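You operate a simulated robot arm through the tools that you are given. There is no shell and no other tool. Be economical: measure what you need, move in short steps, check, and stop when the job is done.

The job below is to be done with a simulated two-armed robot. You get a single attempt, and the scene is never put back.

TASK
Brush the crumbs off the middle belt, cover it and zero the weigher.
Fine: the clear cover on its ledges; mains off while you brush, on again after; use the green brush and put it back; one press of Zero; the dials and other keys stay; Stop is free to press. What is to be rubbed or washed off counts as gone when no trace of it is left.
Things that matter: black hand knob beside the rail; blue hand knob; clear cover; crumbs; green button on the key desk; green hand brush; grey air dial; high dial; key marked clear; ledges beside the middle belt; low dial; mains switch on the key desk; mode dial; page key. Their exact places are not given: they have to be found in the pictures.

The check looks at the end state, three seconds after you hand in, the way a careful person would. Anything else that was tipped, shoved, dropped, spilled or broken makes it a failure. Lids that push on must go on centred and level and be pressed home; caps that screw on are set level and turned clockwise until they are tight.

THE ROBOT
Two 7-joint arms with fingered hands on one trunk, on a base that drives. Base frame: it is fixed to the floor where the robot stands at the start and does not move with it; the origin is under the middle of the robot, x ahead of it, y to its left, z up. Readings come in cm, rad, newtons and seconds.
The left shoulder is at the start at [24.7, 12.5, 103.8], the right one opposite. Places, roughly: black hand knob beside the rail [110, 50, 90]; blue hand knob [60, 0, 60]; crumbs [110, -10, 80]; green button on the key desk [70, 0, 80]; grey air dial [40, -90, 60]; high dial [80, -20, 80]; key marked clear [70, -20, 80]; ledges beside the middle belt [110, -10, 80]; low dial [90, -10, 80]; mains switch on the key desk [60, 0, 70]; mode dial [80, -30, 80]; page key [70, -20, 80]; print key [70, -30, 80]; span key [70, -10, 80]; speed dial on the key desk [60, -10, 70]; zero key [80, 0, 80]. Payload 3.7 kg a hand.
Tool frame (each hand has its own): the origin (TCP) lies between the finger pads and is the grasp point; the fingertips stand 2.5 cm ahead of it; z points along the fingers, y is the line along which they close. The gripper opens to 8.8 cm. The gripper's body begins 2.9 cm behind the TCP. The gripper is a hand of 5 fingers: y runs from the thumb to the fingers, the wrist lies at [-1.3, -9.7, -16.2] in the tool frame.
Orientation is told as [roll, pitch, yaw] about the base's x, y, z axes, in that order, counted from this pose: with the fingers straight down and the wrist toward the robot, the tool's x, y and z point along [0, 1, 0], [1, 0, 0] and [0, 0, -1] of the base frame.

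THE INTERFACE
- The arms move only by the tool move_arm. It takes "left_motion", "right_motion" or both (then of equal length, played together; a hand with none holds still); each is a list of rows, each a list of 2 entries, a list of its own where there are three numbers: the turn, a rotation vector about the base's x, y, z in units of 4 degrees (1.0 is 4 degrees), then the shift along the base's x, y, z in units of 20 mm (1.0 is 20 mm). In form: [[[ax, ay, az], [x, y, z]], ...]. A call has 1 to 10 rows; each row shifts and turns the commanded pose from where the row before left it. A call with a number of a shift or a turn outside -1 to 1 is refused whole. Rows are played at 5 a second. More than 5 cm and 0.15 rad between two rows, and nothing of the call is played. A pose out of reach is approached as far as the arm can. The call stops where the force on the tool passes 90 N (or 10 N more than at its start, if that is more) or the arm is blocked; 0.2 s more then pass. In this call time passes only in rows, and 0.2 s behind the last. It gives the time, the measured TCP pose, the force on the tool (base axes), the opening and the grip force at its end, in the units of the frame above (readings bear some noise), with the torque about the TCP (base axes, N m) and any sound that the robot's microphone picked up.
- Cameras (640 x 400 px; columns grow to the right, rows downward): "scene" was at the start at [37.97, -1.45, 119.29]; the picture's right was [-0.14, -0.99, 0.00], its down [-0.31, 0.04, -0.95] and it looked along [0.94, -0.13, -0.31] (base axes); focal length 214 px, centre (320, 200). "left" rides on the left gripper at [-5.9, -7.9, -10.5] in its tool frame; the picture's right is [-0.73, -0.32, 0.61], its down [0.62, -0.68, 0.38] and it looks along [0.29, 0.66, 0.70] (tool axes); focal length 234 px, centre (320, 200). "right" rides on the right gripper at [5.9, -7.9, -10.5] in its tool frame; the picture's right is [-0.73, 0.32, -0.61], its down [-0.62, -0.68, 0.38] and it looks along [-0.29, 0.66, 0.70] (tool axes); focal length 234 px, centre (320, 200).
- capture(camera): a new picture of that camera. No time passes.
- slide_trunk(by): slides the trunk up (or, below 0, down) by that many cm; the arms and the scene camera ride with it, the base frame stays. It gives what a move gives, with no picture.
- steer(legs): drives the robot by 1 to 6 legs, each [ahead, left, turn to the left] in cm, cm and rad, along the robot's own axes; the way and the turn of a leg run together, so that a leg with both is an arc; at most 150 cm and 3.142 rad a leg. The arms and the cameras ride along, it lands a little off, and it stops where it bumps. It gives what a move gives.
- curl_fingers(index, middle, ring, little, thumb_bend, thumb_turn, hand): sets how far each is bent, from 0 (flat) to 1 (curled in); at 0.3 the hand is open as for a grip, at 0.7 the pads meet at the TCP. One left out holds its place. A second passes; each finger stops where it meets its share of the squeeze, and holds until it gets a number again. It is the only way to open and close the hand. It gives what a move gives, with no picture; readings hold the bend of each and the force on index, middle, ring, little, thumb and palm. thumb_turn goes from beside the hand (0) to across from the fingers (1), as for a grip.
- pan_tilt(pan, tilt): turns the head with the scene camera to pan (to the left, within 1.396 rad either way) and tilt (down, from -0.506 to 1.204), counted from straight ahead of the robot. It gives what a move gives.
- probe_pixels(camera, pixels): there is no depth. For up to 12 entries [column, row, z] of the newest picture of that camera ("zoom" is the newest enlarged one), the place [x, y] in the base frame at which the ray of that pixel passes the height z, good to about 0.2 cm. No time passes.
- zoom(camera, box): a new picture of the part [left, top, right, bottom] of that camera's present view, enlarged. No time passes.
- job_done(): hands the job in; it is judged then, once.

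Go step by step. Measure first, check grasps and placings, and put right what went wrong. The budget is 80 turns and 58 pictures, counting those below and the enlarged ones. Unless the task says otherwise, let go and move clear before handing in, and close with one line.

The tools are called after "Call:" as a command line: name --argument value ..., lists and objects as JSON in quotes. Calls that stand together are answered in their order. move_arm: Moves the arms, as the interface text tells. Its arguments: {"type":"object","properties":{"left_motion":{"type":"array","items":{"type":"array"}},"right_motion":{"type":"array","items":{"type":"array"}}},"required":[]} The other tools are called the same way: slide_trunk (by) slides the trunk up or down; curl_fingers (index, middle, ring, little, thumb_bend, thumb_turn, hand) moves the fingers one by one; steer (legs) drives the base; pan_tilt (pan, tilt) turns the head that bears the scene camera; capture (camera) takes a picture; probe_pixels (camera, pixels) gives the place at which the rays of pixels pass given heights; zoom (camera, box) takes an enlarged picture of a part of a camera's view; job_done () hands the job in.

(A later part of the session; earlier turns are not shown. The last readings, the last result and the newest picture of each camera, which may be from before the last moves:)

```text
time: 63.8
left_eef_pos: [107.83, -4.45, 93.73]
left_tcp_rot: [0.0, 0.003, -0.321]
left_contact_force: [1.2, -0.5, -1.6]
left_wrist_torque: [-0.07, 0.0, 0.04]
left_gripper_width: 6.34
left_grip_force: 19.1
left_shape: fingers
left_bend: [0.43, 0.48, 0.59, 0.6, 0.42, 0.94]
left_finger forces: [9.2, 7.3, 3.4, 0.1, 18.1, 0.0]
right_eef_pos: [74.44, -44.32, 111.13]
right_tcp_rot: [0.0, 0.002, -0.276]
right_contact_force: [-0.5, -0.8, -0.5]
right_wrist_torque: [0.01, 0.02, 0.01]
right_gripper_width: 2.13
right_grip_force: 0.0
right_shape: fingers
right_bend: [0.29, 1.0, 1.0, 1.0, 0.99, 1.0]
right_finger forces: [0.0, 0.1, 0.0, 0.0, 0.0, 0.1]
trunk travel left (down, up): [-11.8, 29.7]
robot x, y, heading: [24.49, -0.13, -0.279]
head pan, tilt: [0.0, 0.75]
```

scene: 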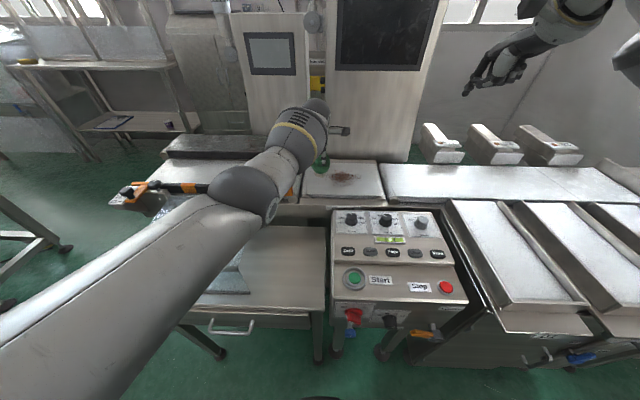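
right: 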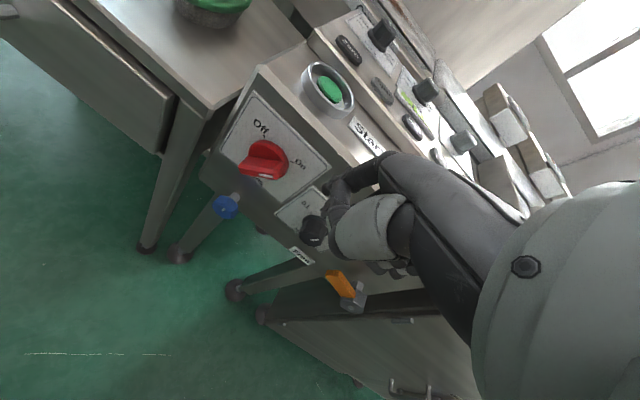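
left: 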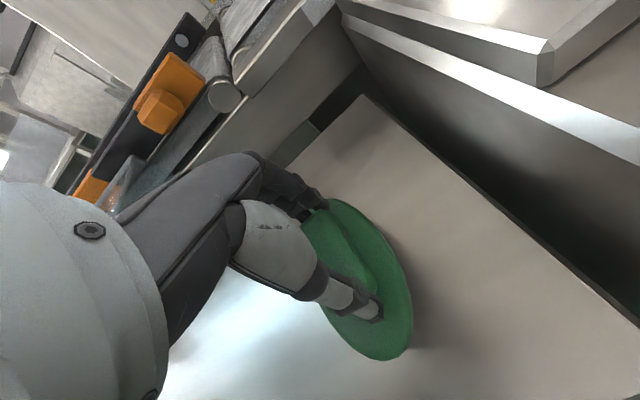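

No bump. Second stroke goes right along u≈105.5, then shift back to u≈109.5 and stroke left.

Call:
move_arm --left_motion '[[[0, 0, 0], [0.24, -0.07, -0.75]], [[0, 0, 0], [0.24, -0.07, -0.75]], [[0, 0, 0], [-0.29, -0.957, 0]], [[0, 0, 0], [-0.29, -0.957, 0]], [[0, 0, 0], [-0.29, -0.957, 0]], [[0, 0, 0], [-0.29, -0.957, 0]], [[0, 0, 0], [-0.29, -0.957, 0]], [[0, 0, 0], [-0.29, -0.957, 0]], [[0, 0, 0], [-0.29, -0.957, 0]], [[0, 0, 0], [-0.29, -0.957, 0]]]'

Call:
move_arm --left_motion '[[[0, 0, 0], [-0.29, -0.957, 0]], [[0, 0, 0], [-0.29, -0.957, 0]], [[0, 0, 0], [0.957, -0.29, 0]], [[0, 0, 0], [0.957, -0.29, 0]], [[0, 0, 0], [0.29, 0.957, 0]], [[0, 0, 0], [0.29, 0.957, 0]], [[0, 0, 0], [0.29, 0.957, 0]], [[0, 0, 0], [0.29, 0.957, 0]], [[0, 0, 0], [0.29, 0.957, 0]], [[0, 0, 0], [0.29, 0.957, 0]]]'

Call:
move_arm --left_motion '[[[0, 0, 0], [0.29, 0.957, 0]], [[0, 0, 0], [0.29, 0.957, 0]], [[0, 0, 0], [0.29, 0.957, 0]], [[0, 0, 0], [0.29, 0.957, 0]]]'

Call:
zoom --camera "scene" --box '[200, 100, 400, 240]'

```text
time: 66.0
left_eef_pos: [104.17, -20.01, 91.3]
left_tcp_rot: [-0.003, -0.007, -0.321]
left_contact_force: [2.4, 10.4, 26.5]
left_wrist_torque: [0.6, -0.4, 0.08]
left_gripper_width: 6.38
left_grip_force: 30.2
left_shape: fingers
left_bend: [0.42, 0.46, 0.56, 0.6, 0.42, 0.96]
left_finger forces: [9.9, 7.7, 22.7, 0.0, 20.7, 0.0]
right_eef_pos: [74.14, -44.09, 111.37]
right_tcp_rot: [-0.002, -0.003, -0.275]
right_contact_force: [-0.2, -0.1, 0.1]
right_wrist_torque: [0.01, -0.03, 0.02]
right_gripper_width: 2.16
right_grip_force: 0.0
right_shape: fingers
right_bend: [0.29, 1.0, 1.0, 1.0, 0.99, 1.0]
right_finger forces: [0.1, 0.0, 0.0, 0.0, 0.1, 0.0]
trunk travel left (down, up): [-11.8, 29.7]
robot x, y, heading: [24.47, -0.05, -0.275]
head pan, tilt: [0.0, 0.75]
```

```text
time: 68.2
left_eef_pos: [110.35, -13.48, 90.86]
left_tcp_rot: [0.001, 0.004, -0.322]
left_contact_force: [1.1, -1.1, 3.2]
left_wrist_torque: [-0.13, 0.1, 0.0]
left_gripper_width: 6.48
left_grip_force: 20.2
left_shape: fingers
left_bend: [0.42, 0.48, 0.61, 0.6, 0.43, 0.93]
left_finger forces: [10.2, 7.7, 3.4, 0.0, 19.2, 0.0]
right_eef_pos: [74.32, -44.22, 111.1]
right_tcp_rot: [-0.001, -0.002, -0.275]
right_contact_force: [-0.2, 0.9, -0.5]
right_wrist_torque: [0.02, -0.03, 0.0]
right_gripper_width: 2.14
right_grip_force: 0.0
right_shape: fingers
right_bend: [0.29, 1.0, 1.0, 1.0, 0.99, 1.0]
right_finger forces: [0.0, 0.0, 0.0, 0.0, 0.1, 0.0]
trunk travel left (down, up): [-11.8, 29.7]
robot x, y, heading: [24.63, 0.11, -0.278]
head pan, tilt: [0.0, 0.75]
```

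```text
time: 69.2
left_eef_pos: [112.77, -5.93, 90.97]
left_tcp_rot: [-0.002, 0.0, -0.321]
left_contact_force: [0.1, -1.5, 5.5]
left_wrist_torque: [-0.08, 0.13, 0.04]
left_gripper_width: 6.5
left_grip_force: 20.2
left_shape: fingers
left_bend: [0.42, 0.48, 0.61, 0.6, 0.43, 0.94]
left_finger forces: [10.5, 7.2, 3.3, 0.1, 19.5, 0.0]
right_eef_pos: [74.33, -44.38, 111.28]
right_tcp_rot: [0.0, -0.001, -0.276]
right_contact_force: [-0.1, 0.1, 0.9]
right_wrist_torque: [0.01, -0.02, 0.0]
right_gripper_width: 2.15
right_grip_force: 0.2
right_shape: fingers
right_bend: [0.29, 1.0, 1.0, 1.0, 0.99, 1.0]
right_finger forces: [0.0, 0.0, 0.1, 0.0, 0.0, 0.1]
trunk travel left (down, up): [-11.8, 29.7]
robot x, y, heading: [24.56, 0.05, -0.274]
head pan, tilt: [0.0, 0.75]
```

```text
2.86 times, centred on (300, 170) of scene
```

zoom: 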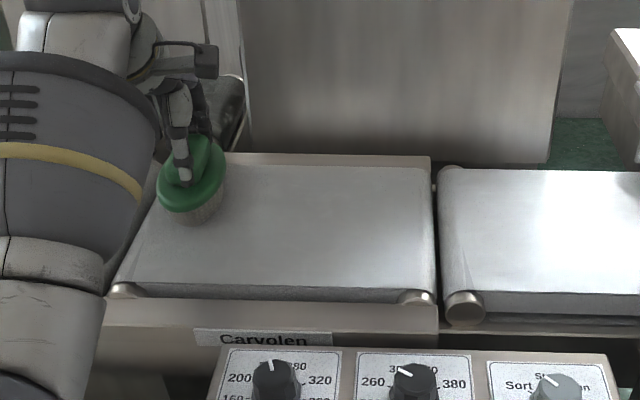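

The belt looks clean. For certainty I'll do one more pass right at u≈108 and back at u≈103.5, then inspect.

Call:
move_arm --left_motion '[[[0, 0, 0], [-0.72, 0.22, 0]], [[0, 0, 0], [-0.29, -0.957, 0]], [[0, 0, 0], [-0.29, -0.957, 0]], [[0, 0, 0], [-0.29, -0.957, 0]], [[0, 0, 0], [-0.29, -0.957, 0]], [[0, 0, 0], [-0.29, -0.957, 0]], [[0, 0, 0], [-0.29, -0.957, 0]], [[0, 0, 0], [-0.29, -0.957, 0]], [[0, 0, 0], [-0.29, -0.957, 0]], [[0, 0, 0], [-0.29, -0.957, 0]]]'

Call:
move_arm --left_motion '[[[0, 0, 0], [-0.957, 0.29, 0]], [[0, 0, 0], [-0.957, 0.29, 0]], [[0, 0, 0], [0.29, 0.957, 0]], [[0, 0, 0], [0.29, 0.957, 0]], [[0, 0, 0], [0.29, 0.957, 0]], [[0, 0, 0], [0.29, 0.957, 0]], [[0, 0, 0], [0.29, 0.957, 0]], [[0, 0, 0], [0.29, 0.957, 0]], [[0, 0, 0], [0.29, 0.957, 0]], [[0, 0, 0], [0.29, 0.957, 0]]]'

Call:
move_arm --left_motion '[[[0, 0, 0], [0, 0, 1]], [[0, 0, 0], [0, 0, 1]], [[0, 0, 0], [0, 0, 1]], [[0, 0, 0], [0, 0, 0.6]], [[0, 0, 0], [-0.9, 0.27, 0]], [[0, 0, 0], [-0.9, 0.27, 0]], [[0, 0, 0], [-0.9, 0.27, 0]], [[0, 0, 0], [-0.9, 0.27, 0]], [[0, 0, 0], [-0.9, 0.27, 0]], [[0, 0, 0], [-0.9, 0.27, 0]]]'

Call:
zoom --camera "scene" --box '[220, 130, 360, 220]'

```text
time: 71.4
left_eef_pos: [105.77, -22.55, 90.98]
left_tcp_rot: [0.0, -0.003, -0.32]
left_contact_force: [3.0, 6.5, 16.2]
left_wrist_torque: [0.2, -0.04, 0.01]
left_gripper_width: 6.51
left_grip_force: 24.7
left_shape: fingers
left_bend: [0.41, 0.47, 0.6, 0.6, 0.43, 0.96]
left_finger forces: [10.8, 8.5, 7.3, 0.0, 21.8, 0.1]
right_eef_pos: [74.24, -44.22, 111.28]
right_tcp_rot: [-0.003, -0.003, -0.276]
right_contact_force: [-0.1, 0.0, 1.5]
right_wrist_torque: [-0.02, -0.01, 0.0]
right_gripper_width: 2.15
right_grip_force: 0.1
right_shape: fingers
right_bend: [0.29, 1.0, 1.0, 1.0, 0.99, 1.0]
right_finger forces: [0.0, 0.0, 0.0, 0.0, 0.0, 0.0]
trunk travel left (down, up): [-11.8, 29.7]
robot x, y, heading: [24.36, -0.03, -0.279]
head pan, tilt: [0.0, 0.75]
```

```text
time: 73.6
left_eef_pos: [106.81, -6.4, 90.84]
left_tcp_rot: [0.0, 0.0, -0.318]
left_contact_force: [-0.2, -1.8, 5.5]
left_wrist_torque: [-0.12, 0.05, 0.04]
left_gripper_width: 6.52
left_grip_force: 20.3
left_shape: fingers
left_bend: [0.39, 0.46, 0.61, 0.6, 0.44, 0.93]
left_finger forces: [10.8, 7.5, 2.7, 0.0, 19.4, 0.1]
right_eef_pos: [74.44, -44.19, 111.15]
right_tcp_rot: [-0.001, -0.004, -0.276]
right_contact_force: [-0.5, -0.3, -0.2]
right_wrist_torque: [0.01, 0.01, 0.0]
right_gripper_width: 2.13
right_grip_force: 0.1
right_shape: fingers
right_bend: [0.29, 1.0, 1.0, 1.0, 0.99, 1.0]
right_finger forces: [0.0, 0.0, 0.0, 0.1, 0.0, 0.1]
trunk travel left (down, up): [-11.8, 29.7]
robot x, y, heading: [23.96, 0.21, -0.278]
head pan, tilt: [0.0, 0.75]
```

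```text
time: 75.8
left_eef_pos: [96.12, -2.94, 98.08]
left_tcp_rot: [-0.001, 0.001, -0.317]
left_contact_force: [-0.5, 0.1, -1.7]
left_wrist_torque: [-0.02, -0.01, 0.02]
left_gripper_width: 6.48
left_grip_force: 20.5
left_shape: fingers
left_bend: [0.4, 0.46, 0.61, 0.6, 0.44, 0.94]
left_finger forces: [10.4, 7.8, 3.6, 0.0, 19.2, 0.0]
right_eef_pos: [74.45, -44.26, 111.2]
right_tcp_rot: [-0.002, -0.003, -0.277]
right_contact_force: [1.0, 0.2, 0.4]
right_wrist_torque: [-0.01, -0.01, -0.03]
right_gripper_width: 2.13
right_grip_force: 0.1
right_shape: fingers
right_bend: [0.29, 1.0, 1.0, 1.0, 0.99, 1.0]
right_finger forces: [0.1, 0.0, 0.1, 0.0, 0.0, 0.1]
trunk travel left (down, up): [-11.8, 29.7]
robot x, y, heading: [24.33, 0.21, -0.279]
head pan, tilt: [0.0, 0.75]
```

```text
4.44 times, centred on (290, 175) of scene
```

zoom: 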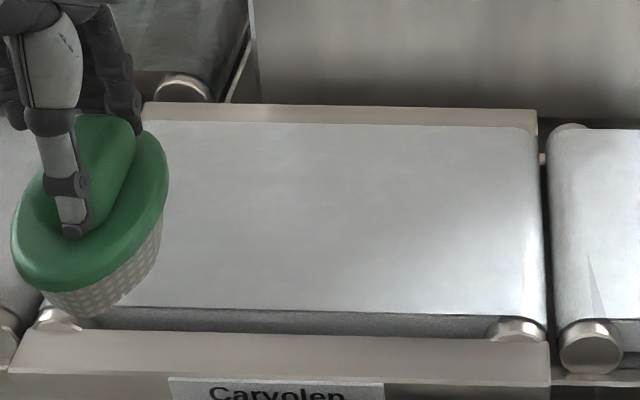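

The belt is spotless. I'll probe belt and ledge edges in this close view for the cover placement, and carry the brush back toward its home.

Call:
probe_pixels --camera "zoom" --pixels '[[545, 318, 83.8], [535, 125, 83.8], [150, 121, 83.8], [549, 375, 82], [10, 372, 82], [549, 340, 82], [537, 110, 82], [145, 103, 82], [549, 375, 80], [145, 103, 80]]'

Call:
move_arm --left_motion '[[[0, 0, 0], [-0.8, 0.7, 0]], [[0, 0, 0], [-0.8, 0.7, 0]], [[0, 0, 0], [-0.8, 0.7, 0]], [[0, 0, 0], [-0.8, 0.7, 0]], [[0, 0, 0], [-0.8, 0.7, 0]], [[0, 0, 0], [-0.8, 0.7, 0]], [[0, 0, 0], [-0.8, 0.7, 0]], [[0, 0, 0], [-0.8, 0.7, 0]], [[0, 0, 0], [-0.8, 0.7, 0]], [[0, 0, 0], [-0.6, 0.5, 0]]]'

```text
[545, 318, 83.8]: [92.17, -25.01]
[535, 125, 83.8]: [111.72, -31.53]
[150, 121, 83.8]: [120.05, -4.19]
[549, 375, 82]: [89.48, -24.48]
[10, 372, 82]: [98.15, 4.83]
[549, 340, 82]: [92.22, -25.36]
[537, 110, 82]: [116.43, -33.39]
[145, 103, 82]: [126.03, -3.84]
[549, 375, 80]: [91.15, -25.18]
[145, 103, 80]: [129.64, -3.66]
```

```text
time: 78.0
left_eef_pos: [83.73, 10.68, 98.48]
left_tcp_rot: [0.0, 0.001, -0.322]
left_contact_force: [0.9, -0.7, -1.2]
left_wrist_torque: [0.01, 0.0, 0.01]
left_gripper_width: 6.49
left_grip_force: 20.2
left_shape: fingers
left_bend: [0.4, 0.46, 0.61, 0.6, 0.44, 0.94]
left_finger forces: [10.2, 7.6, 3.5, 0.0, 19.1, 0.0]
left hand out of reach, approached as far as the arm can: row 8, 9, 10
right_eef_pos: [74.41, -44.23, 111.23]
right_tcp_rot: [-0.001, -0.003, -0.277]
right_contact_force: [0.6, 0.0, 0.9]
right_wrist_torque: [-0.02, 0.0, 0.0]
right_gripper_width: 2.14
right_grip_force: 0.0
right_shape: fingers
right_bend: [0.29, 1.0, 1.0, 1.0, 0.99, 1.0]
right_finger forces: [0.0, 0.0, 0.0, 0.1, 0.1, 0.0]
trunk travel left (down, up): [-11.8, 29.7]
robot x, y, heading: [24.65, 0.1, -0.276]
head pan, tilt: [0.0, 0.75]
```

Ledges bracket the belt symmetrically: centre ≈[106.3,−14.6]. I'll back up 14 cm and return the brush to its spot.

Call:
steer --legs '[[-14, 0, 0]]'

```text
time: 79.3
left_eef_pos: [70.17, 14.67, 98.57]
left_tcp_rot: [-0.001, 0.002, -0.319]
left_contact_force: [0.0, 0.2, -0.6]
left_wrist_torque: [-0.03, 0.0, 0.0]
left_gripper_width: 6.48
left_grip_force: 20.6
left_shape: fingers
left_bend: [0.4, 0.46, 0.61, 0.6, 0.44, 0.94]
left_finger forces: [10.3, 7.6, 3.5, 0.1, 19.0, 0.0]
right_eef_pos: [60.76, -40.33, 111.23]
right_tcp_rot: [-0.001, -0.001, -0.276]
right_contact_force: [-0.3, 0.1, 0.5]
right_wrist_torque: [0.0, -0.01, 0.02]
right_gripper_width: 2.13
right_grip_force: 0.0
right_shape: fingers
right_bend: [0.29, 1.0, 1.0, 1.0, 0.99, 1.0]
right_finger forces: [0.0, 0.0, 0.0, 0.0, 0.0, 0.1]
trunk travel left (down, up): [-11.8, 29.7]
robot x, y, heading: [10.74, 3.55, -0.279]
head pan, tilt: [0.0, 0.75]
```

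Call:
move_arm --left_motion '[[[0, 0, 0], [0.854, -0.327, 0]], [[0, 0, 0], [0.854, -0.327, 0]], [[0, 0, 0], [0.854, -0.327, 0]], [[0, 0, 0], [0.854, -0.327, 0]], [[0, 0, 0], [0.854, -0.327, 0]], [[0, 0, 0], [0.854, -0.327, 0]], [[0, 0, 0], [0, 0, -1]], [[0, 0, 0], [0, 0, -1]], [[0, 0, 0], [0, 0, -1]], [[0, 0, 0], [0, 0, -1]]]'

Call:
move_arm --left_motion '[[[0, 0, 0], [0, 0, -1]], [[0, 0, 0], [0, 0, -1]], [[0, 0, 0], [0, 0, -1]], [[0, 0, 0], [0, 0, -0.8]], [[0, 0, 0], [0, 0, -0.5]], [[0, 0, 0], [0, 0, -0.3]]]'

Call:
capture --camera "scene"

```text
time: 81.5
left_eef_pos: [80.46, 10.87, 90.25]
left_tcp_rot: [0.0, 0.002, -0.32]
left_contact_force: [-0.6, 1.2, -1.3]
left_wrist_torque: [0.03, 0.02, -0.02]
left_gripper_width: 6.48
left_grip_force: 20.8
left_shape: fingers
left_bend: [0.4, 0.46, 0.61, 0.6, 0.44, 0.94]
left_finger forces: [10.2, 7.7, 3.4, 0.0, 18.8, 0.0]
right_eef_pos: [60.9, -40.37, 111.13]
right_tcp_rot: [0.0, 0.001, -0.274]
right_contact_force: [0.2, -1.2, 0.2]
right_wrist_torque: [-0.01, 0.02, -0.02]
right_gripper_width: 2.13
right_grip_force: 0.1
right_shape: fingers
right_bend: [0.29, 1.0, 1.0, 1.0, 0.99, 1.0]
right_finger forces: [0.0, 0.0, 0.0, 0.0, 0.0, 0.0]
trunk travel left (down, up): [-11.8, 29.7]
robot x, y, heading: [10.64, 3.85, -0.28]
head pan, tilt: [0.0, 0.75]
```

```text
time: 82.9
left_eef_pos: [80.45, 10.63, 81.19]
left_tcp_rot: [-0.002, 0.002, -0.319]
left_contact_force: [-0.1, 0.9, -1.3]
left_wrist_torque: [-0.03, -0.01, -0.01]
left_gripper_width: 6.46
left_grip_force: 20.7
left_shape: fingers
left_bend: [0.4, 0.46, 0.61, 0.6, 0.44, 0.94]
left_finger forces: [10.2, 7.7, 3.5, 0.1, 18.7, 0.1]
right_eef_pos: [60.85, -40.45, 111.09]
right_tcp_rot: [0.001, -0.001, -0.275]
right_contact_force: [0.5, 0.2, 0.1]
right_wrist_torque: [0.03, 0.01, 0.02]
right_gripper_width: 2.17
right_grip_force: 0.2
right_shape: fingers
right_bend: [0.29, 1.0, 1.0, 1.0, 0.99, 1.0]
right_finger forces: [0.1, 0.1, 0.1, 0.1, 0.0, 0.1]
trunk travel left (down, up): [-11.8, 29.7]
robot x, y, heading: [10.78, 3.44, -0.279]
head pan, tilt: [0.0, 0.75]
```

```text
10 pictures are left
```

scene: 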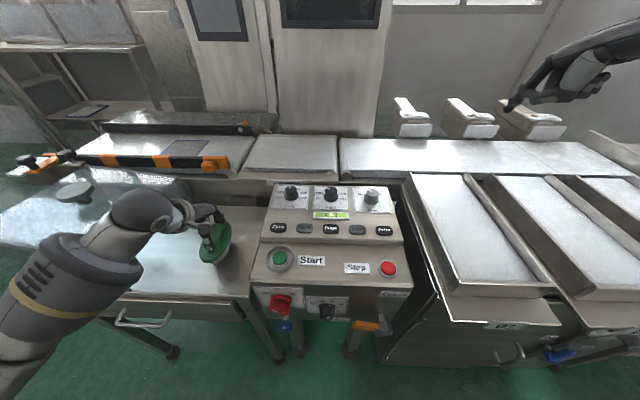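

Brush is over its spot, belt clean, cover in place. I'll lower the last 2 cm to contact.

Call:
move_arm --left_motion '[[[0, 0, 0], [0, 0.02, -0.5]], [[0, 0, 0], [0, 0.02, -0.4]], [[0, 0, 0], [0, 0, -0.2]]]'

```text
time: 83.7
left_eef_pos: [80.3, 10.76, 79.06]
left_tcp_rot: [-0.002, 0.003, -0.319]
left_contact_force: [0.4, -0.5, -0.7]
left_wrist_torque: [-0.01, -0.04, -0.01]
left_gripper_width: 6.48
left_grip_force: 20.7
left_shape: fingers
left_bend: [0.4, 0.46, 0.61, 0.6, 0.44, 0.94]
left_finger forces: [10.2, 7.7, 3.5, 0.1, 18.7, 0.0]
right_eef_pos: [61.07, -40.3, 111.21]
right_tcp_rot: [-0.001, 0.0, -0.275]
right_contact_force: [0.2, -0.4, 0.9]
right_wrist_torque: [-0.01, 0.01, 0.01]
right_gripper_width: 2.14
right_grip_force: 0.1
right_shape: fingers
right_bend: [0.29, 1.0, 1.0, 1.0, 0.99, 1.0]
right_finger forces: [0.0, 0.1, 0.0, 0.1, 0.0, 0.0]
trunk travel left (down, up): [-11.8, 29.7]
robot x, y, heading: [11.1, 3.95, -0.279]
head pan, tilt: [0.0, 0.75]
```

Still no contact, so I'll lower in 3 mm steps.

Call:
move_arm --left_motion '[[[0, 0, 0], [0, 0, -0.15]], [[0, 0, 0], [0, 0, -0.12]]]'

```text
time: 84.3
left_eef_pos: [80.58, 10.82, 78.82]
left_tcp_rot: [0.0, -0.005, -0.32]
left_contact_force: [0.0, 2.6, 10.3]
left_wrist_torque: [-0.02, 0.06, -0.04]
left_gripper_width: 6.48
left_grip_force: 22.3
left_shape: fingers
left_bend: [0.4, 0.46, 0.61, 0.6, 0.44, 0.95]
left_finger forces: [10.6, 7.7, 4.2, 0.0, 21.7, 0.0]
right_eef_pos: [60.68, -40.36, 111.34]
right_tcp_rot: [0.0, -0.004, -0.273]
right_contact_force: [0.1, 0.4, 0.3]
right_wrist_torque: [-0.03, -0.04, -0.01]
right_gripper_width: 2.13
right_grip_force: 0.1
right_shape: fingers
right_bend: [0.29, 1.0, 1.0, 1.0, 0.99, 1.0]
right_finger forces: [0.0, 0.0, 0.0, 0.0, 0.0, 0.0]
trunk travel left (down, up): [-11.8, 29.7]
robot x, y, heading: [10.64, 3.63, -0.274]
head pan, tilt: [0.0, 0.75]
```

Contact at 10 N: the brush is standing on the table. I'll release, lift, and drive to the switch position.

Call:
curl_fingers --hand "left" --index 0.3 --middle 0.3 --ring 0.3 --little 0.3 --thumb_bend 0.25

Call:
move_arm --left_motion '[[[0, 0, 0], [0, 0, 0.8]], [[0, 0, 0], [0, 0, 1]], [[0, 0, 0], [0, 0, 1]], [[0, 0, 0], [0, 0, 1]], [[0, 0, 0], [0, 0, 1]], [[0, 0, 0], [0, 0, 1]], [[0, 0, 0], [0, 0, 1]], [[0, 0, 0], [0, 0, 1]], [[0, 0, 0], [0, 0, 1]], [[0, 0, 0], [0, 0, 1]]]'

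Call:
steer --legs '[[-23, 0, 0], [0, 17, 0]]'

Call:
capture --camera "scene"

```text
time: 85.3
left_eef_pos: [80.47, 10.8, 78.55]
left_tcp_rot: [-0.003, 0.002, -0.319]
left_contact_force: [-0.4, 0.6, 0.0]
left_wrist_torque: [0.04, -0.01, 0.0]
left_gripper_width: 8.79
left_grip_force: 0.1
left_shape: fingers
left_bend: [0.3, 0.3, 0.3, 0.3, 0.25, 0.97]
left_finger forces: [0.0, 0.0, 0.1, 0.0, 0.1, 0.1]
right_eef_pos: [60.9, -40.41, 111.37]
right_tcp_rot: [-0.001, -0.001, -0.276]
right_contact_force: [0.1, -0.4, 0.4]
right_wrist_torque: [0.01, 0.02, -0.01]
right_gripper_width: 2.14
right_grip_force: 0.1
right_shape: fingers
right_bend: [0.29, 1.0, 1.0, 1.0, 0.99, 1.0]
right_finger forces: [0.0, 0.1, 0.1, 0.0, 0.1, 0.0]
trunk travel left (down, up): [-11.8, 29.7]
robot x, y, heading: [10.75, 3.71, -0.279]
head pan, tilt: [0.0, 0.75]
```

```text
time: 87.5
left_eef_pos: [80.38, 10.89, 98.08]
left_tcp_rot: [-0.002, 0.002, -0.321]
left_contact_force: [0.0, 0.0, 0.3]
left_wrist_torque: [0.01, 0.01, 0.02]
left_gripper_width: 8.78
left_grip_force: 0.1
left_shape: fingers
left_bend: [0.3, 0.3, 0.3, 0.3, 0.25, 0.97]
left_finger forces: [0.0, 0.0, 0.0, 0.1, 0.0, 0.0]
right_eef_pos: [60.84, -40.4, 111.19]
right_tcp_rot: [0.0, 0.0, -0.275]
right_contact_force: [0.8, -0.7, 0.4]
right_wrist_torque: [0.04, -0.02, 0.02]
right_gripper_width: 2.14
right_grip_force: 0.1
right_shape: fingers
right_bend: [0.29, 1.0, 1.0, 1.0, 0.99, 1.0]
right_finger forces: [0.0, 0.1, 0.0, 0.1, 0.0, 0.0]
trunk travel left (down, up): [-11.8, 29.7]
robot x, y, heading: [10.92, 3.6, -0.28]
head pan, tilt: [0.0, 0.75]
```

```text
time: 90.9
left_eef_pos: [63.47, 33.76, 98.08]
left_tcp_rot: [-0.002, 0.002, -0.315]
left_contact_force: [0.1, -0.3, -0.6]
left_wrist_torque: [-0.01, 0.01, 0.03]
left_gripper_width: 8.78
left_grip_force: 0.1
left_shape: fingers
left_bend: [0.3, 0.3, 0.3, 0.3, 0.25, 0.97]
left_finger forces: [0.0, 0.0, 0.1, 0.1, 0.0, 0.0]
right_eef_pos: [44.17, -17.74, 111.17]
right_tcp_rot: [0.001, -0.001, -0.272]
right_contact_force: [-0.3, 0.4, 0.1]
right_wrist_torque: [0.01, 0.0, -0.02]
right_gripper_width: 2.13
right_grip_force: 0.0
right_shape: fingers
right_bend: [0.29, 1.0, 1.0, 1.0, 0.99, 1.0]
right_finger forces: [0.0, 0.0, 0.0, 0.0, 0.1, 0.0]
trunk travel left (down, up): [-11.8, 29.7]
robot x, y, heading: [-5.91, 26.34, -0.272]
head pan, tilt: [0.0, 0.75]
```

```text
9 pictures are left
```

scene: 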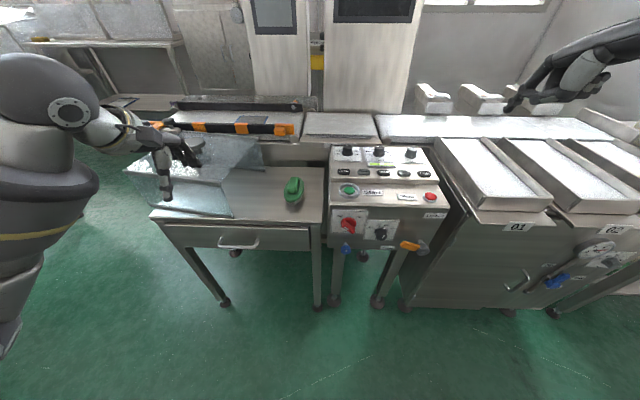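

Brush is standing at its place (294,192), cover untouched. I'll bring the right hand to the left of the switch bar for the On push.

Call:
move_arm --right_motion '[[[0, 0, 0], [0.37, 0.98, -1]], [[0, 0, 0], [0.37, 0.98, -1]], [[0, 0, 0], [0.37, 0.98, -1]], [[0, 0, 0], [0.37, 0.98, -1]], [[0, 0, 0], [0.37, 0.98, -1]], [[0, 0, 0], [0.37, 0.98, -1]], [[0, 0, 0], [0.37, 0.98, -1]], [[0, 0, 0], [0.37, 0.98, -1]], [[0, 0, 0], [0.37, 0.98, -1]], [[0, 0, 0], [0.37, 0.98, -1]]]'

Call:
move_arm --right_motion '[[[0, 0, 0], [0.3, 0.85, -0.95]], [[0, 0, 0], [0.3, 0.85, -0.95]], [[0, 0, 0], [0, 0, -0.95]], [[0, 0, 0], [0, 0, -0.95]], [[0, 0, 0], [0, 0, -0.95]], [[0, 0, 0], [0, 0, -0.95]], [[0, 0, 0], [0, 0, -0.95]], [[0, 0, 0], [0, 0, -0.95]]]'

```text
time: 93.1
left_eef_pos: [63.49, 33.66, 98.11]
left_tcp_rot: [-0.001, 0.001, -0.315]
left_contact_force: [0.3, 0.1, -1.0]
left_wrist_torque: [-0.01, -0.03, 0.01]
left_gripper_width: 8.79
left_grip_force: 0.0
left_shape: fingers
left_bend: [0.3, 0.3, 0.3, 0.3, 0.25, 0.97]
left_finger forces: [0.0, 0.1, 0.0, 0.0, 0.0, 0.1]
right_eef_pos: [51.53, 1.57, 91.17]
right_tcp_rot: [0.001, -0.002, -0.271]
right_contact_force: [-1.1, -0.2, 0.1]
right_wrist_torque: [0.02, 0.01, 0.01]
right_gripper_width: 2.16
right_grip_force: 0.1
right_shape: fingers
right_bend: [0.29, 1.0, 1.0, 1.0, 0.99, 1.0]
right_finger forces: [0.0, 0.1, 0.0, 0.1, 0.0, 0.0]
trunk travel left (down, up): [-11.8, 29.7]
robot x, y, heading: [-5.94, 26.5, -0.274]
head pan, tilt: [0.0, 0.75]
```

```text
time: 94.9
left_eef_pos: [63.35, 33.8, 98.15]
left_tcp_rot: [0.0, 0.003, -0.317]
left_contact_force: [-0.3, -0.3, 0.2]
left_wrist_torque: [0.0, 0.0, 0.0]
left_gripper_width: 8.77
left_grip_force: 0.0
left_shape: fingers
left_bend: [0.3, 0.3, 0.3, 0.3, 0.25, 0.97]
left_finger forces: [0.0, 0.1, 0.1, 0.0, 0.0, 0.1]
right_eef_pos: [52.48, 5.19, 76.04]
right_tcp_rot: [0.0, -0.002, -0.27]
right_contact_force: [-0.4, -0.2, -0.1]
right_wrist_torque: [0.02, 0.01, -0.02]
right_gripper_width: 2.15
right_grip_force: 0.1
right_shape: fingers
right_bend: [0.29, 1.0, 1.0, 1.0, 0.99, 1.0]
right_finger forces: [0.1, 0.0, 0.0, 0.0, 0.0, 0.1]
trunk travel left (down, up): [-11.8, 29.7]
robot x, y, heading: [-6.25, 26.12, -0.272]
head pan, tilt: [0.0, 0.75]
```

Position is as planned (u≈48.7, v≈20.2, z 76). I'll move in 4.8 cm, push right 5.2 cm, and read the force.

Call:
move_arm --right_motion '[[[0, 0, 0], [0.766, -0.232, -0.07]], [[0, 0, 0], [0.766, -0.232, -0.07]], [[0, 0, 0], [0.766, -0.232, -0.07]], [[0, 0, 0], [-0.15, -0.5, 0]], [[0, 0, 0], [-0.15, -0.5, 0]], [[0, 0, 0], [-0.15, -0.5, 0]], [[0, 0, 0], [-0.15, -0.5, 0]], [[0, 0, 0], [-0.15, -0.5, 0]]]'

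Call:
move_arm --right_motion '[[[0, 0, 0], [-0.8, 0.24, 0]], [[0, 0, 0], [-0.8, 0.24, 0]], [[0, 0, 0], [-0.6, -0.4, 0.6]]]'

Call:
capture --camera "right"

```text
time: 96.7
left_eef_pos: [63.12, 33.81, 98.39]
left_tcp_rot: [-0.001, -0.001, -0.317]
left_contact_force: [-0.2, -0.9, 0.7]
left_wrist_torque: [-0.01, -0.03, -0.01]
left_gripper_width: 8.8
left_grip_force: 0.0
left_shape: fingers
left_bend: [0.3, 0.3, 0.3, 0.3, 0.25, 0.97]
left_finger forces: [0.1, 0.0, 0.0, 0.0, 0.0, 0.0]
right_eef_pos: [55.51, -1.32, 75.68]
right_tcp_rot: [-0.006, -0.005, -0.277]
right_contact_force: [-1.0, 9.7, 13.4]
right_wrist_torque: [0.15, -0.83, 0.59]
right_gripper_width: 2.23
right_grip_force: 8.0
right_shape: fingers
right_bend: [0.26, 1.0, 1.0, 1.0, 0.99, 1.0]
right_finger forces: [16.5, 0.0, 0.0, 0.0, 0.0, 0.1]
trunk travel left (down, up): [-11.8, 29.7]
robot x, y, heading: [-5.93, 26.32, -0.269]
head pan, tilt: [0.0, 0.75]
```

```text
time: 97.5
left_eef_pos: [63.32, 33.62, 98.19]
left_tcp_rot: [0.001, 0.002, -0.316]
left_contact_force: [-1.0, 0.0, 0.2]
left_wrist_torque: [0.03, 0.05, -0.02]
left_gripper_width: 8.8
left_grip_force: 0.1
left_shape: fingers
left_bend: [0.3, 0.3, 0.3, 0.3, 0.25, 0.97]
left_finger forces: [0.1, 0.0, 0.0, 0.0, 0.1, 0.1]
right_eef_pos: [51.31, -1.07, 76.6]
right_tcp_rot: [0.0, 0.0, -0.271]
right_contact_force: [-0.4, 0.6, 0.2]
right_wrist_torque: [-0.04, 0.01, 0.01]
right_gripper_width: 2.12
right_grip_force: 0.1
right_shape: fingers
right_bend: [0.29, 1.0, 1.0, 1.0, 0.99, 1.0]
right_finger forces: [0.0, 0.1, 0.0, 0.0, 0.0, 0.0]
trunk travel left (down, up): [-11.8, 29.7]
robot x, y, heading: [-5.87, 26.32, -0.273]
head pan, tilt: [0.0, 0.75]
```

```text
8 pictures are left
```

right: 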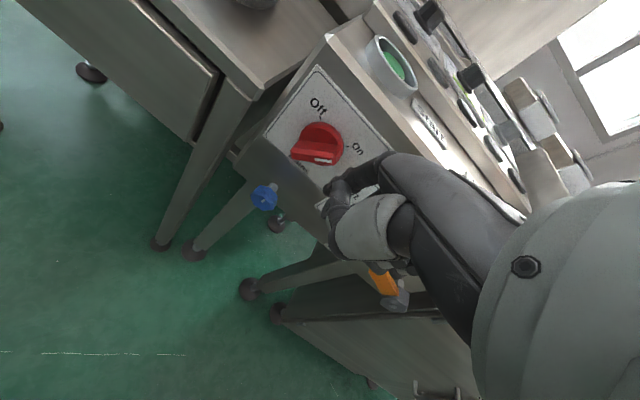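

The white mark is back at On. I'll raise and park the right hand, open the left hand wider, and drive so the left hand stands over the cover knob at [89.3,33.7].

Call:
move_arm --right_motion '[[[0, 0, 0], [-0.3, 0, 1]], [[0, 0, 0], [-0.3, -0.9, 1]], [[0, 0, 0], [-0.2, -0.9, 1]], [[0, 0, 0], [0, -0.9, 1]], [[0, 0, 0], [0, -0.9, 1]], [[0, 0, 0], [0, -0.9, 1]], [[0, 0, 0], [0, -0.9, 1]], [[0, 0, 0], [0, -0.9, 1]], [[0, 0, 0], [0, -0.9, 1]], [[0, 0, 0], [0, -0.9, 1]]]'

Call:
curl_fingers --hand "left" --index 0.2 --middle 0.2 --ring 0.2 --little 0.2 --thumb_bend 0.2

Call:
steer --legs '[[23, 7.7, 0]]'

Call:
capture --camera "left"

```text
time: 99.7
left_eef_pos: [63.36, 33.7, 98.13]
left_tcp_rot: [-0.004, 0.002, -0.317]
left_contact_force: [-0.3, 0.2, -0.2]
left_wrist_torque: [0.0, -0.03, -0.02]
left_gripper_width: 8.8
left_grip_force: 0.0
left_shape: fingers
left_bend: [0.3, 0.3, 0.3, 0.3, 0.25, 0.97]
left_finger forces: [0.0, 0.0, 0.1, 0.1, 0.0, 0.1]
right_eef_pos: [49.57, -17.07, 96.76]
right_tcp_rot: [-0.002, -0.002, -0.27]
right_contact_force: [-0.2, -0.5, 0.4]
right_wrist_torque: [0.03, 0.0, 0.01]
right_gripper_width: 2.13
right_grip_force: 0.1
right_shape: fingers
right_bend: [0.29, 1.0, 1.0, 1.0, 0.99, 1.0]
right_finger forces: [0.0, 0.0, 0.1, 0.1, 0.0, 0.0]
trunk travel left (down, up): [-11.8, 29.7]
robot x, y, heading: [-6.17, 25.95, -0.275]
head pan, tilt: [0.0, 0.75]
```

```text
time: 100.7
left_eef_pos: [63.4, 33.68, 98.2]
left_tcp_rot: [-0.002, 0.001, -0.317]
left_contact_force: [0.5, 0.3, 0.1]
left_wrist_torque: [-0.03, -0.01, -0.03]
left_gripper_width: 10.33
left_grip_force: 0.0
left_shape: fingers
left_bend: [0.2, 0.2, 0.2, 0.2, 0.2, 0.97]
left_finger forces: [0.0, 0.0, 0.0, 0.0, 0.0, 0.1]
right_eef_pos: [49.63, -16.92, 96.61]
right_tcp_rot: [-0.001, -0.001, -0.27]
right_contact_force: [-0.1, 0.3, -0.2]
right_wrist_torque: [-0.03, 0.01, -0.01]
right_gripper_width: 2.1
right_grip_force: 0.1
right_shape: fingers
right_bend: [0.29, 1.0, 1.0, 1.0, 0.99, 1.0]
right_finger forces: [0.1, 0.0, 0.0, 0.0, 0.1, 0.0]
trunk travel left (down, up): [-11.8, 29.7]
robot x, y, heading: [-6.26, 26.14, -0.276]
head pan, tilt: [0.0, 0.75]
```

```text
time: 102.5
left_eef_pos: [87.3, 35.4, 98.19]
left_tcp_rot: [-0.001, 0.001, -0.311]
left_contact_force: [0.1, 1.1, -0.3]
left_wrist_torque: [-0.01, 0.02, -0.03]
left_gripper_width: 10.33
left_grip_force: 0.1
left_shape: fingers
left_bend: [0.2, 0.2, 0.2, 0.2, 0.2, 0.97]
left_finger forces: [0.0, 0.1, 0.0, 0.0, 0.0, 0.1]
right_eef_pos: [73.76, -15.3, 96.69]
right_tcp_rot: [0.0, -0.001, -0.266]
right_contact_force: [0.1, 0.5, -0.1]
right_wrist_torque: [-0.01, 0.02, 0.0]
right_gripper_width: 2.14
right_grip_force: 0.0
right_shape: fingers
right_bend: [0.29, 1.0, 1.0, 1.0, 0.99, 1.0]
right_finger forces: [0.0, 0.0, 0.0, 0.1, 0.1, 0.0]
trunk travel left (down, up): [-11.8, 29.7]
robot x, y, heading: [17.79, 27.79, -0.264]
head pan, tilt: [0.0, 0.75]
```

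```text
7 pictures are left
```

left: 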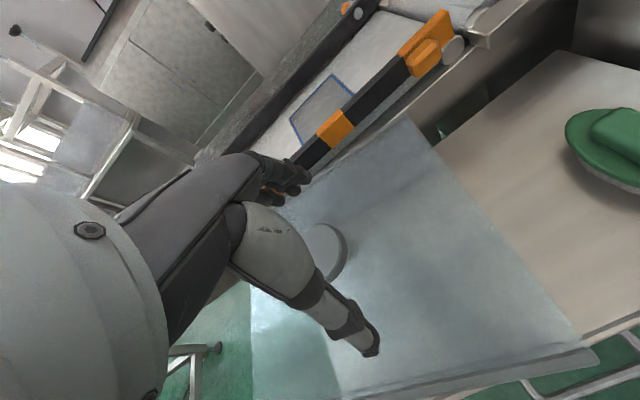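

The knob is at about (325,252), partly behind the thumb. I'll probe it and the cover's top corners.

Call:
probe_pixels --camera "left" --pixels '[[325, 250, 90], [347, 245, 90], [318, 224, 90], [341, 275, 88.5], [408, 114, 86.5], [597, 352, 86.5], [436, 143, 72.5]]'

```text
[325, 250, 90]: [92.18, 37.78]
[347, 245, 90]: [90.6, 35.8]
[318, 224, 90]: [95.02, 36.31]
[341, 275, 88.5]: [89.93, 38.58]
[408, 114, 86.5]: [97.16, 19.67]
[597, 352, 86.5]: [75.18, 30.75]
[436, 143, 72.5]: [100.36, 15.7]
```

These corners differ from my first estimate, so the cover may have been turned slightly when the elbow touched it. I'll look with the head panned left.

Call:
pan_tilt --pan 0.45 --tilt 0.85

Call:
capture --camera "scene"

```text
time: 103.4
left_eef_pos: [87.22, 35.44, 98.27]
left_tcp_rot: [-0.002, 0.001, -0.311]
left_contact_force: [-0.6, 0.8, 0.9]
left_wrist_torque: [0.02, -0.03, 0.01]
left_gripper_width: 10.31
left_grip_force: 0.0
left_shape: fingers
left_bend: [0.2, 0.2, 0.2, 0.2, 0.2, 0.97]
left_finger forces: [0.0, 0.0, 0.0, 0.0, 0.0, 0.0]
right_eef_pos: [73.71, -15.24, 96.74]
right_tcp_rot: [-0.001, -0.002, -0.267]
right_contact_force: [0.8, 0.0, 0.5]
right_wrist_torque: [-0.04, 0.02, 0.04]
right_gripper_width: 2.17
right_grip_force: 0.0
right_shape: fingers
right_bend: [0.29, 1.0, 1.0, 1.0, 0.99, 1.0]
right_finger forces: [0.0, 0.0, 0.0, 0.0, 0.1, 0.0]
trunk travel left (down, up): [-11.8, 29.7]
robot x, y, heading: [17.99, 27.6, -0.272]
head pan, tilt: [0.45, 0.85]
```

```text
6 pictures are left
```

scene: 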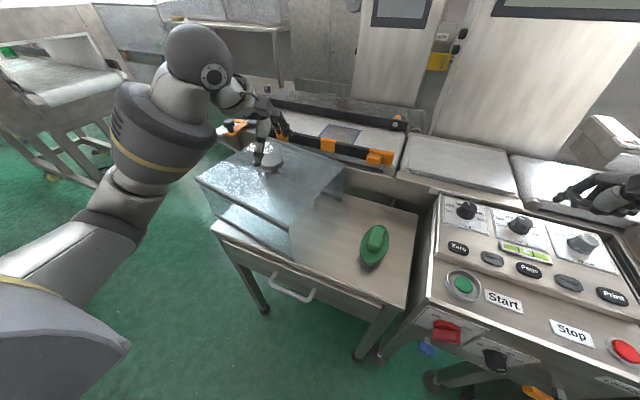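

Call:
probe_pixels --camera "scene" --pixels '[[197, 180, 86.5], [289, 232, 86.5], [343, 168, 86.5], [293, 260, 72.5], [345, 195, 72.5], [213, 222, 72.5], [272, 160, 90.4], [283, 162, 90.4], [211, 225, 72.5], [404, 308, 72.5]]'

Call:
zoom --camera "scene" --box '[180, 110, 360, 280]'

```text
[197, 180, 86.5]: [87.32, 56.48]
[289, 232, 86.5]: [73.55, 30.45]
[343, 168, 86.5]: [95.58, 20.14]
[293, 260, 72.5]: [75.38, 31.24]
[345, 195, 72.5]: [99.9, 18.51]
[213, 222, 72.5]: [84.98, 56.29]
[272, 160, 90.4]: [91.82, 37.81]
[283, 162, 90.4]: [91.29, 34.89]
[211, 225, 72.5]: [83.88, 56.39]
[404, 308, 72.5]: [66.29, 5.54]
```

```text
2.35 times, centred on (270, 195) of scene
```

zoom: 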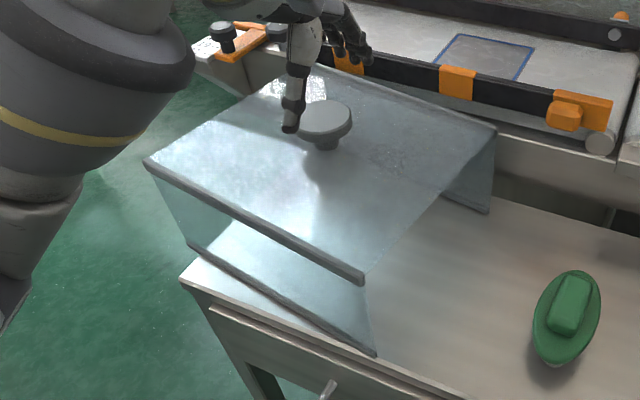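

The cover was indeed nudged: its yaw is now about −27° with the knob at [91.9,38.1]; it is still standing on the table, and the placing will put it right with a +10° turn. I'll centre over the knob, descend and grip.

Call:
move_arm --left_motion '[[[0, 0, 0], [0.775, 0.45, 0]], [[0, 0, 0], [0.775, 0.45, 0]], [[0, 0, 0], [0.775, 0.45, 0]], [[0, 0, 0], [0, 0, -0.9]], [[0, 0, 0], [0, 0, -0.9]], [[0, 0, 0], [0, 0, -0.9]], [[0, 0, 0], [0, 0, -0.9]], [[0, 0, 0], [0, 0, -0.4]]]'

Call:
curl_fingers --hand "left" --index 0.7 --middle 0.7 --ring 0.7 --little 0.7 --thumb_bend 0.7

```text
time: 105.2
left_eef_pos: [91.96, 38.07, 90.14]
left_tcp_rot: [-0.002, 0.002, -0.311]
left_contact_force: [-0.1, 0.4, -0.5]
left_wrist_torque: [-0.03, -0.01, 0.01]
left_gripper_width: 10.35
left_grip_force: 0.1
left_shape: fingers
left_bend: [0.2, 0.2, 0.2, 0.2, 0.2, 0.97]
left_finger forces: [0.0, 0.1, 0.0, 0.0, 0.1, 0.0]
right_eef_pos: [73.76, -15.25, 96.61]
right_tcp_rot: [0.001, -0.003, -0.265]
right_contact_force: [0.8, -0.6, 0.6]
right_wrist_torque: [-0.01, 0.01, -0.03]
right_gripper_width: 2.12
right_grip_force: 0.0
right_shape: fingers
right_bend: [0.29, 1.0, 1.0, 1.0, 0.99, 1.0]
right_finger forces: [0.1, 0.0, 0.0, 0.0, 0.0, 0.1]
trunk travel left (down, up): [-11.8, 29.7]
robot x, y, heading: [18.0, 27.67, -0.27]
head pan, tilt: [0.45, 0.85]
```

```text
time: 106.2
left_eef_pos: [92.05, 37.97, 90.13]
left_tcp_rot: [-0.002, 0.004, -0.312]
left_contact_force: [-1.2, -0.8, 0.3]
left_wrist_torque: [-0.13, -0.13, -0.22]
left_gripper_width: 5.17
left_grip_force: 23.3
left_shape: fingers
left_bend: [0.53, 0.57, 0.56, 0.67, 0.44, 0.94]
left_finger forces: [6.6, 6.4, 7.1, 2.6, 23.9, 0.0]
right_eef_pos: [73.71, -15.34, 96.64]
right_tcp_rot: [-0.002, -0.003, -0.267]
right_contact_force: [0.3, 0.1, -0.1]
right_wrist_torque: [0.02, 0.02, -0.01]
right_gripper_width: 2.13
right_grip_force: 0.0
right_shape: fingers
right_bend: [0.29, 1.0, 1.0, 1.0, 0.99, 1.0]
right_finger forces: [0.0, 0.0, 0.0, 0.0, 0.0, 0.0]
trunk travel left (down, up): [-11.8, 29.7]
robot x, y, heading: [17.46, 27.8, -0.267]
head pan, tilt: [0.45, 0.85]
```

Firm grip on the knob (width 5.2, 24 N); the knob centre sits about 0.6 cm toward the thumb. I'll lift 20 cm straight up.

Call:
move_arm --left_motion '[[[0, 0, 0], [0, 0, 0.6]], [[0, 0, 0], [0, 0, 0.8]], [[0, 0, 0], [0, 0, 1]], [[0, 0, 0], [0, 0, 1]], [[0, 0, 0], [0, 0, 1]], [[0, 0, 0], [0, 0, 1]], [[0, 0, 0], [0, 0, 1]], [[0, 0, 0], [0, 0, 1]], [[0, 0, 0], [0, 0, 1]], [[0, 0, 0], [0, 0, 1]]]'

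```text
time: 108.4
left_eef_pos: [91.79, 37.98, 109.04]
left_tcp_rot: [-0.001, 0.004, -0.312]
left_contact_force: [-0.6, -0.4, -5.9]
left_wrist_torque: [-0.03, -0.03, 0.04]
left_gripper_width: 5.16
left_grip_force: 21.9
left_shape: fingers
left_bend: [0.54, 0.57, 0.58, 0.68, 0.44, 0.92]
left_finger forces: [6.7, 6.8, 7.3, 2.0, 21.7, 0.0]
right_eef_pos: [73.77, -15.41, 96.65]
right_tcp_rot: [0.0, -0.002, -0.265]
right_contact_force: [-0.7, 0.1, 0.8]
right_wrist_torque: [0.03, -0.02, 0.04]
right_gripper_width: 2.14
right_grip_force: 0.1
right_shape: fingers
right_bend: [0.29, 1.0, 1.0, 1.0, 0.99, 1.0]
right_finger forces: [0.1, 0.1, 0.0, 0.1, 0.0, 0.1]
trunk travel left (down, up): [-11.8, 29.7]
robot x, y, heading: [17.88, 27.53, -0.273]
head pan, tilt: [0.45, 0.85]
```

The cover hangs level (5.9 N). I'll raise both hands a bit more, then move the robot right along the front.

Call:
move_arm --left_motion '[[[0, 0, 0.37], [0, 0, 0.36]], [[0, 0, 0.37], [0, 0, 0.36]], [[0, 0, 0.37], [0, 0, 0.36]], [[0, 0, 0.37], [0, 0, 0.36]], [[0, 0, 0.37], [0, 0, 0.36]], [[0, 0, 0.37], [0, 0, 0.36]], [[0, 0, 0.37], [0, 0, 0.36]]]' --right_motion '[[[0, 0, 0], [-0.3, -0.2, 1]], [[0, 0, 0], [-0.3, -0.2, 1]], [[0, 0, 0], [-0.3, -0.2, 1]], [[0, 0, 0], [-0.3, -0.2, 1]], [[0, 0, 0], [-0.3, -0.2, 1]], [[0, 0, 0], [0, 0, 1]], [[0, 0, 0], [0, 0, 1]]]'

Call:
steer --legs '[[0, -24.5, 0]]'

Call:
move_arm --left_motion '[[[0, 0, 0], [-0.29, -0.97, 0]], [[0, 0, 0], [-0.29, -0.97, 0]], [[0, 0, 0], [-0.29, -0.97, 0]], [[0, 0, 0], [-0.29, -0.97, 0]], [[0, 0, 0], [-0.29, -0.97, 0]], [[0, 0, 0], [-0.29, -0.97, 0]], [[0, 0, 0], [-0.29, -0.97, 0]], [[0, 0, 0], [-0.29, -0.97, 0]], [[0, 0, 0], [-0.29, -0.97, 0]], [[0, 0, 0], [-0.29, -0.97, 0]]]'

```text
time: 110.0
left_eef_pos: [91.98, 38.11, 113.88]
left_tcp_rot: [-0.002, 0.002, -0.131]
left_contact_force: [-0.3, 0.3, -4.8]
left_wrist_torque: [-0.05, -0.04, 0.01]
left_gripper_width: 5.14
left_grip_force: 22.2
left_shape: fingers
left_bend: [0.54, 0.57, 0.58, 0.68, 0.44, 0.92]
left_finger forces: [6.4, 6.9, 7.1, 2.0, 21.7, 0.1]
right_eef_pos: [70.87, -17.32, 110.63]
right_tcp_rot: [0.001, -0.001, -0.267]
right_contact_force: [0.2, 0.0, -0.3]
right_wrist_torque: [0.01, -0.02, 0.01]
right_gripper_width: 2.15
right_grip_force: 0.0
right_shape: fingers
right_bend: [0.29, 1.0, 1.0, 1.0, 0.99, 1.0]
right_finger forces: [0.0, 0.0, 0.0, 0.0, 0.0, 0.0]
trunk travel left (down, up): [-11.8, 29.7]
robot x, y, heading: [18.07, 27.51, -0.266]
head pan, tilt: [0.45, 0.85]
```

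```text
time: 112.8
left_eef_pos: [85.32, 13.84, 113.87]
left_tcp_rot: [-0.004, 0.004, -0.133]
left_contact_force: [0.0, -0.7, -4.1]
left_wrist_torque: [-0.05, -0.07, 0.0]
left_gripper_width: 5.16
left_grip_force: 21.7
left_shape: fingers
left_bend: [0.54, 0.57, 0.58, 0.68, 0.44, 0.92]
left_finger forces: [6.5, 6.8, 7.2, 2.0, 21.6, 0.0]
right_eef_pos: [64.21, -41.7, 110.58]
right_tcp_rot: [-0.002, 0.001, -0.271]
right_contact_force: [-0.6, 0.2, -0.6]
right_wrist_torque: [-0.01, -0.03, -0.02]
right_gripper_width: 2.14
right_grip_force: 0.0
right_shape: fingers
right_bend: [0.29, 1.0, 1.0, 1.0, 0.99, 1.0]
right_finger forces: [0.0, 0.0, 0.1, 0.0, 0.1, 0.0]
trunk travel left (down, up): [-11.8, 29.7]
robot x, y, heading: [10.88, 3.38, -0.268]
head pan, tilt: [0.45, 0.85]
```

```text
time: 115.0
left_eef_pos: [79.35, -5.55, 114.01]
left_tcp_rot: [0.0, 0.003, -0.133]
left_contact_force: [0.1, -0.6, -5.5]
left_wrist_torque: [-0.01, 0.01, 0.03]
left_gripper_width: 5.13
left_grip_force: 22.3
left_shape: fingers
left_bend: [0.54, 0.57, 0.58, 0.68, 0.44, 0.92]
left_finger forces: [6.5, 6.9, 7.4, 2.0, 21.5, 0.0]
right_eef_pos: [64.09, -41.63, 110.52]
right_tcp_rot: [-0.001, -0.001, -0.269]
right_contact_force: [0.1, -0.3, -0.3]
right_wrist_torque: [-0.01, -0.03, -0.01]
right_gripper_width: 2.11
right_grip_force: 0.1
right_shape: fingers
right_bend: [0.29, 1.0, 1.0, 1.0, 0.99, 1.0]
right_finger forces: [0.0, 0.0, 0.0, 0.0, 0.1, 0.0]
trunk travel left (down, up): [-11.8, 29.7]
robot x, y, heading: [11.06, 3.47, -0.273]
head pan, tilt: [0.45, 0.85]
```

The cover is carried well (yaw-corrected by +10.3°). I'll drive ahead 14 cm and extend toward the belt centre, target TCP ≈ [106.9,−14.7].

Call:
steer --legs '[[14, 0, 0]]'

Call:
pan_tilt --pan 0.1 --tilt 0.7

```text
time: 116.4
left_eef_pos: [92.97, -9.21, 113.91]
left_tcp_rot: [-0.001, 0.005, -0.131]
left_contact_force: [-0.8, -0.2, -5.4]
left_wrist_torque: [-0.08, -0.03, -0.01]
left_gripper_width: 5.15
left_grip_force: 21.8
left_shape: fingers
left_bend: [0.54, 0.57, 0.58, 0.68, 0.44, 0.92]
left_finger forces: [6.7, 6.9, 7.4, 2.1, 21.5, 0.0]
right_eef_pos: [77.75, -45.32, 110.6]
right_tcp_rot: [0.0, 0.0, -0.267]
right_contact_force: [0.6, -0.1, 0.3]
right_wrist_torque: [0.02, 0.0, 0.01]
right_gripper_width: 2.15
right_grip_force: 0.0
right_shape: fingers
right_bend: [0.29, 1.0, 1.0, 1.0, 0.99, 1.0]
right_finger forces: [0.0, 0.0, 0.1, 0.1, 0.0, 0.0]
trunk travel left (down, up): [-11.8, 29.7]
robot x, y, heading: [24.65, -0.52, -0.27]
head pan, tilt: [0.45, 0.85]
```

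```text
time: 117.2
left_eef_pos: [92.94, -9.15, 113.97]
left_tcp_rot: [-0.003, 0.002, -0.132]
left_contact_force: [0.1, -0.2, -6.2]
left_wrist_torque: [-0.05, -0.06, 0.01]
left_gripper_width: 5.11
left_grip_force: 21.6
left_shape: fingers
left_bend: [0.54, 0.57, 0.58, 0.68, 0.44, 0.92]
left_finger forces: [6.7, 7.0, 7.3, 2.1, 21.5, 0.1]
right_eef_pos: [77.62, -45.3, 110.58]
right_tcp_rot: [0.002, 0.0, -0.267]
right_contact_force: [-0.8, -1.0, -0.3]
right_wrist_torque: [0.01, 0.01, -0.02]
right_gripper_width: 2.11
right_grip_force: 0.0
right_shape: fingers
right_bend: [0.29, 1.0, 1.0, 1.0, 0.99, 1.0]
right_finger forces: [0.1, 0.0, 0.1, 0.1, 0.0, 0.0]
trunk travel left (down, up): [-11.8, 29.7]
robot x, y, heading: [24.56, -0.56, -0.268]
head pan, tilt: [0.099, 0.7]
```

Call:
move_arm --left_motion '[[[0, 0, 0], [0.996, -0.393, -0.2]], [[0, 0, 0], [0.996, -0.393, -0.3]], [[0, 0, 0], [0.996, -0.393, -0.4]], [[0, 0, 0], [0.996, -0.393, -0.4]], [[0, 0, 0], [0.996, -0.393, -0.4]], [[0, 0, 0], [0.996, -0.393, -0.4]], [[0, 0, 0], [0.996, -0.393, -0.4]], [[0, 0, 0], [0, 0, -0.8]], [[0, 0, 0], [0, 0, -0.6]]]'

Call:
capture --camera "scene"

```text
time: 119.2
left_eef_pos: [107.01, -14.68, 106.32]
left_tcp_rot: [-0.002, 0.003, -0.131]
left_contact_force: [-0.5, -0.2, -5.0]
left_wrist_torque: [-0.06, -0.03, 0.01]
left_gripper_width: 5.13
left_grip_force: 22.0
left_shape: fingers
left_bend: [0.54, 0.58, 0.58, 0.68, 0.44, 0.92]
left_finger forces: [6.8, 7.1, 7.3, 2.2, 21.3, 0.0]
right_eef_pos: [77.66, -45.25, 110.55]
right_tcp_rot: [-0.001, 0.0, -0.267]
right_contact_force: [-0.1, -0.5, 0.1]
right_wrist_torque: [0.02, 0.02, 0.04]
right_gripper_width: 2.12
right_grip_force: 0.0
right_shape: fingers
right_bend: [0.29, 1.0, 1.0, 1.0, 0.99, 1.0]
right_finger forces: [0.0, 0.1, 0.0, 0.0, 0.1, 0.1]
trunk travel left (down, up): [-11.8, 29.7]
robot x, y, heading: [24.51, -0.09, -0.269]
head pan, tilt: [0.099, 0.7]
```

```text
4 pictures are left
```

scene: 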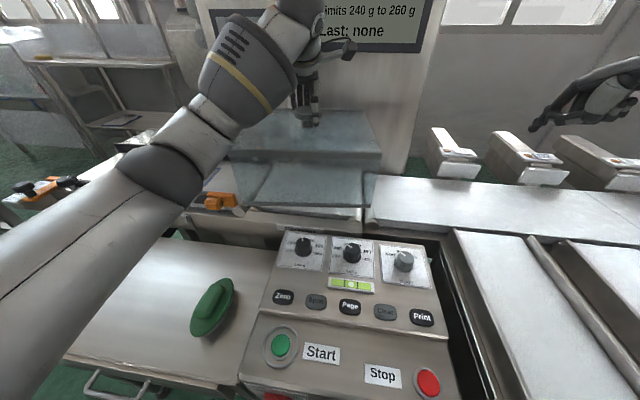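

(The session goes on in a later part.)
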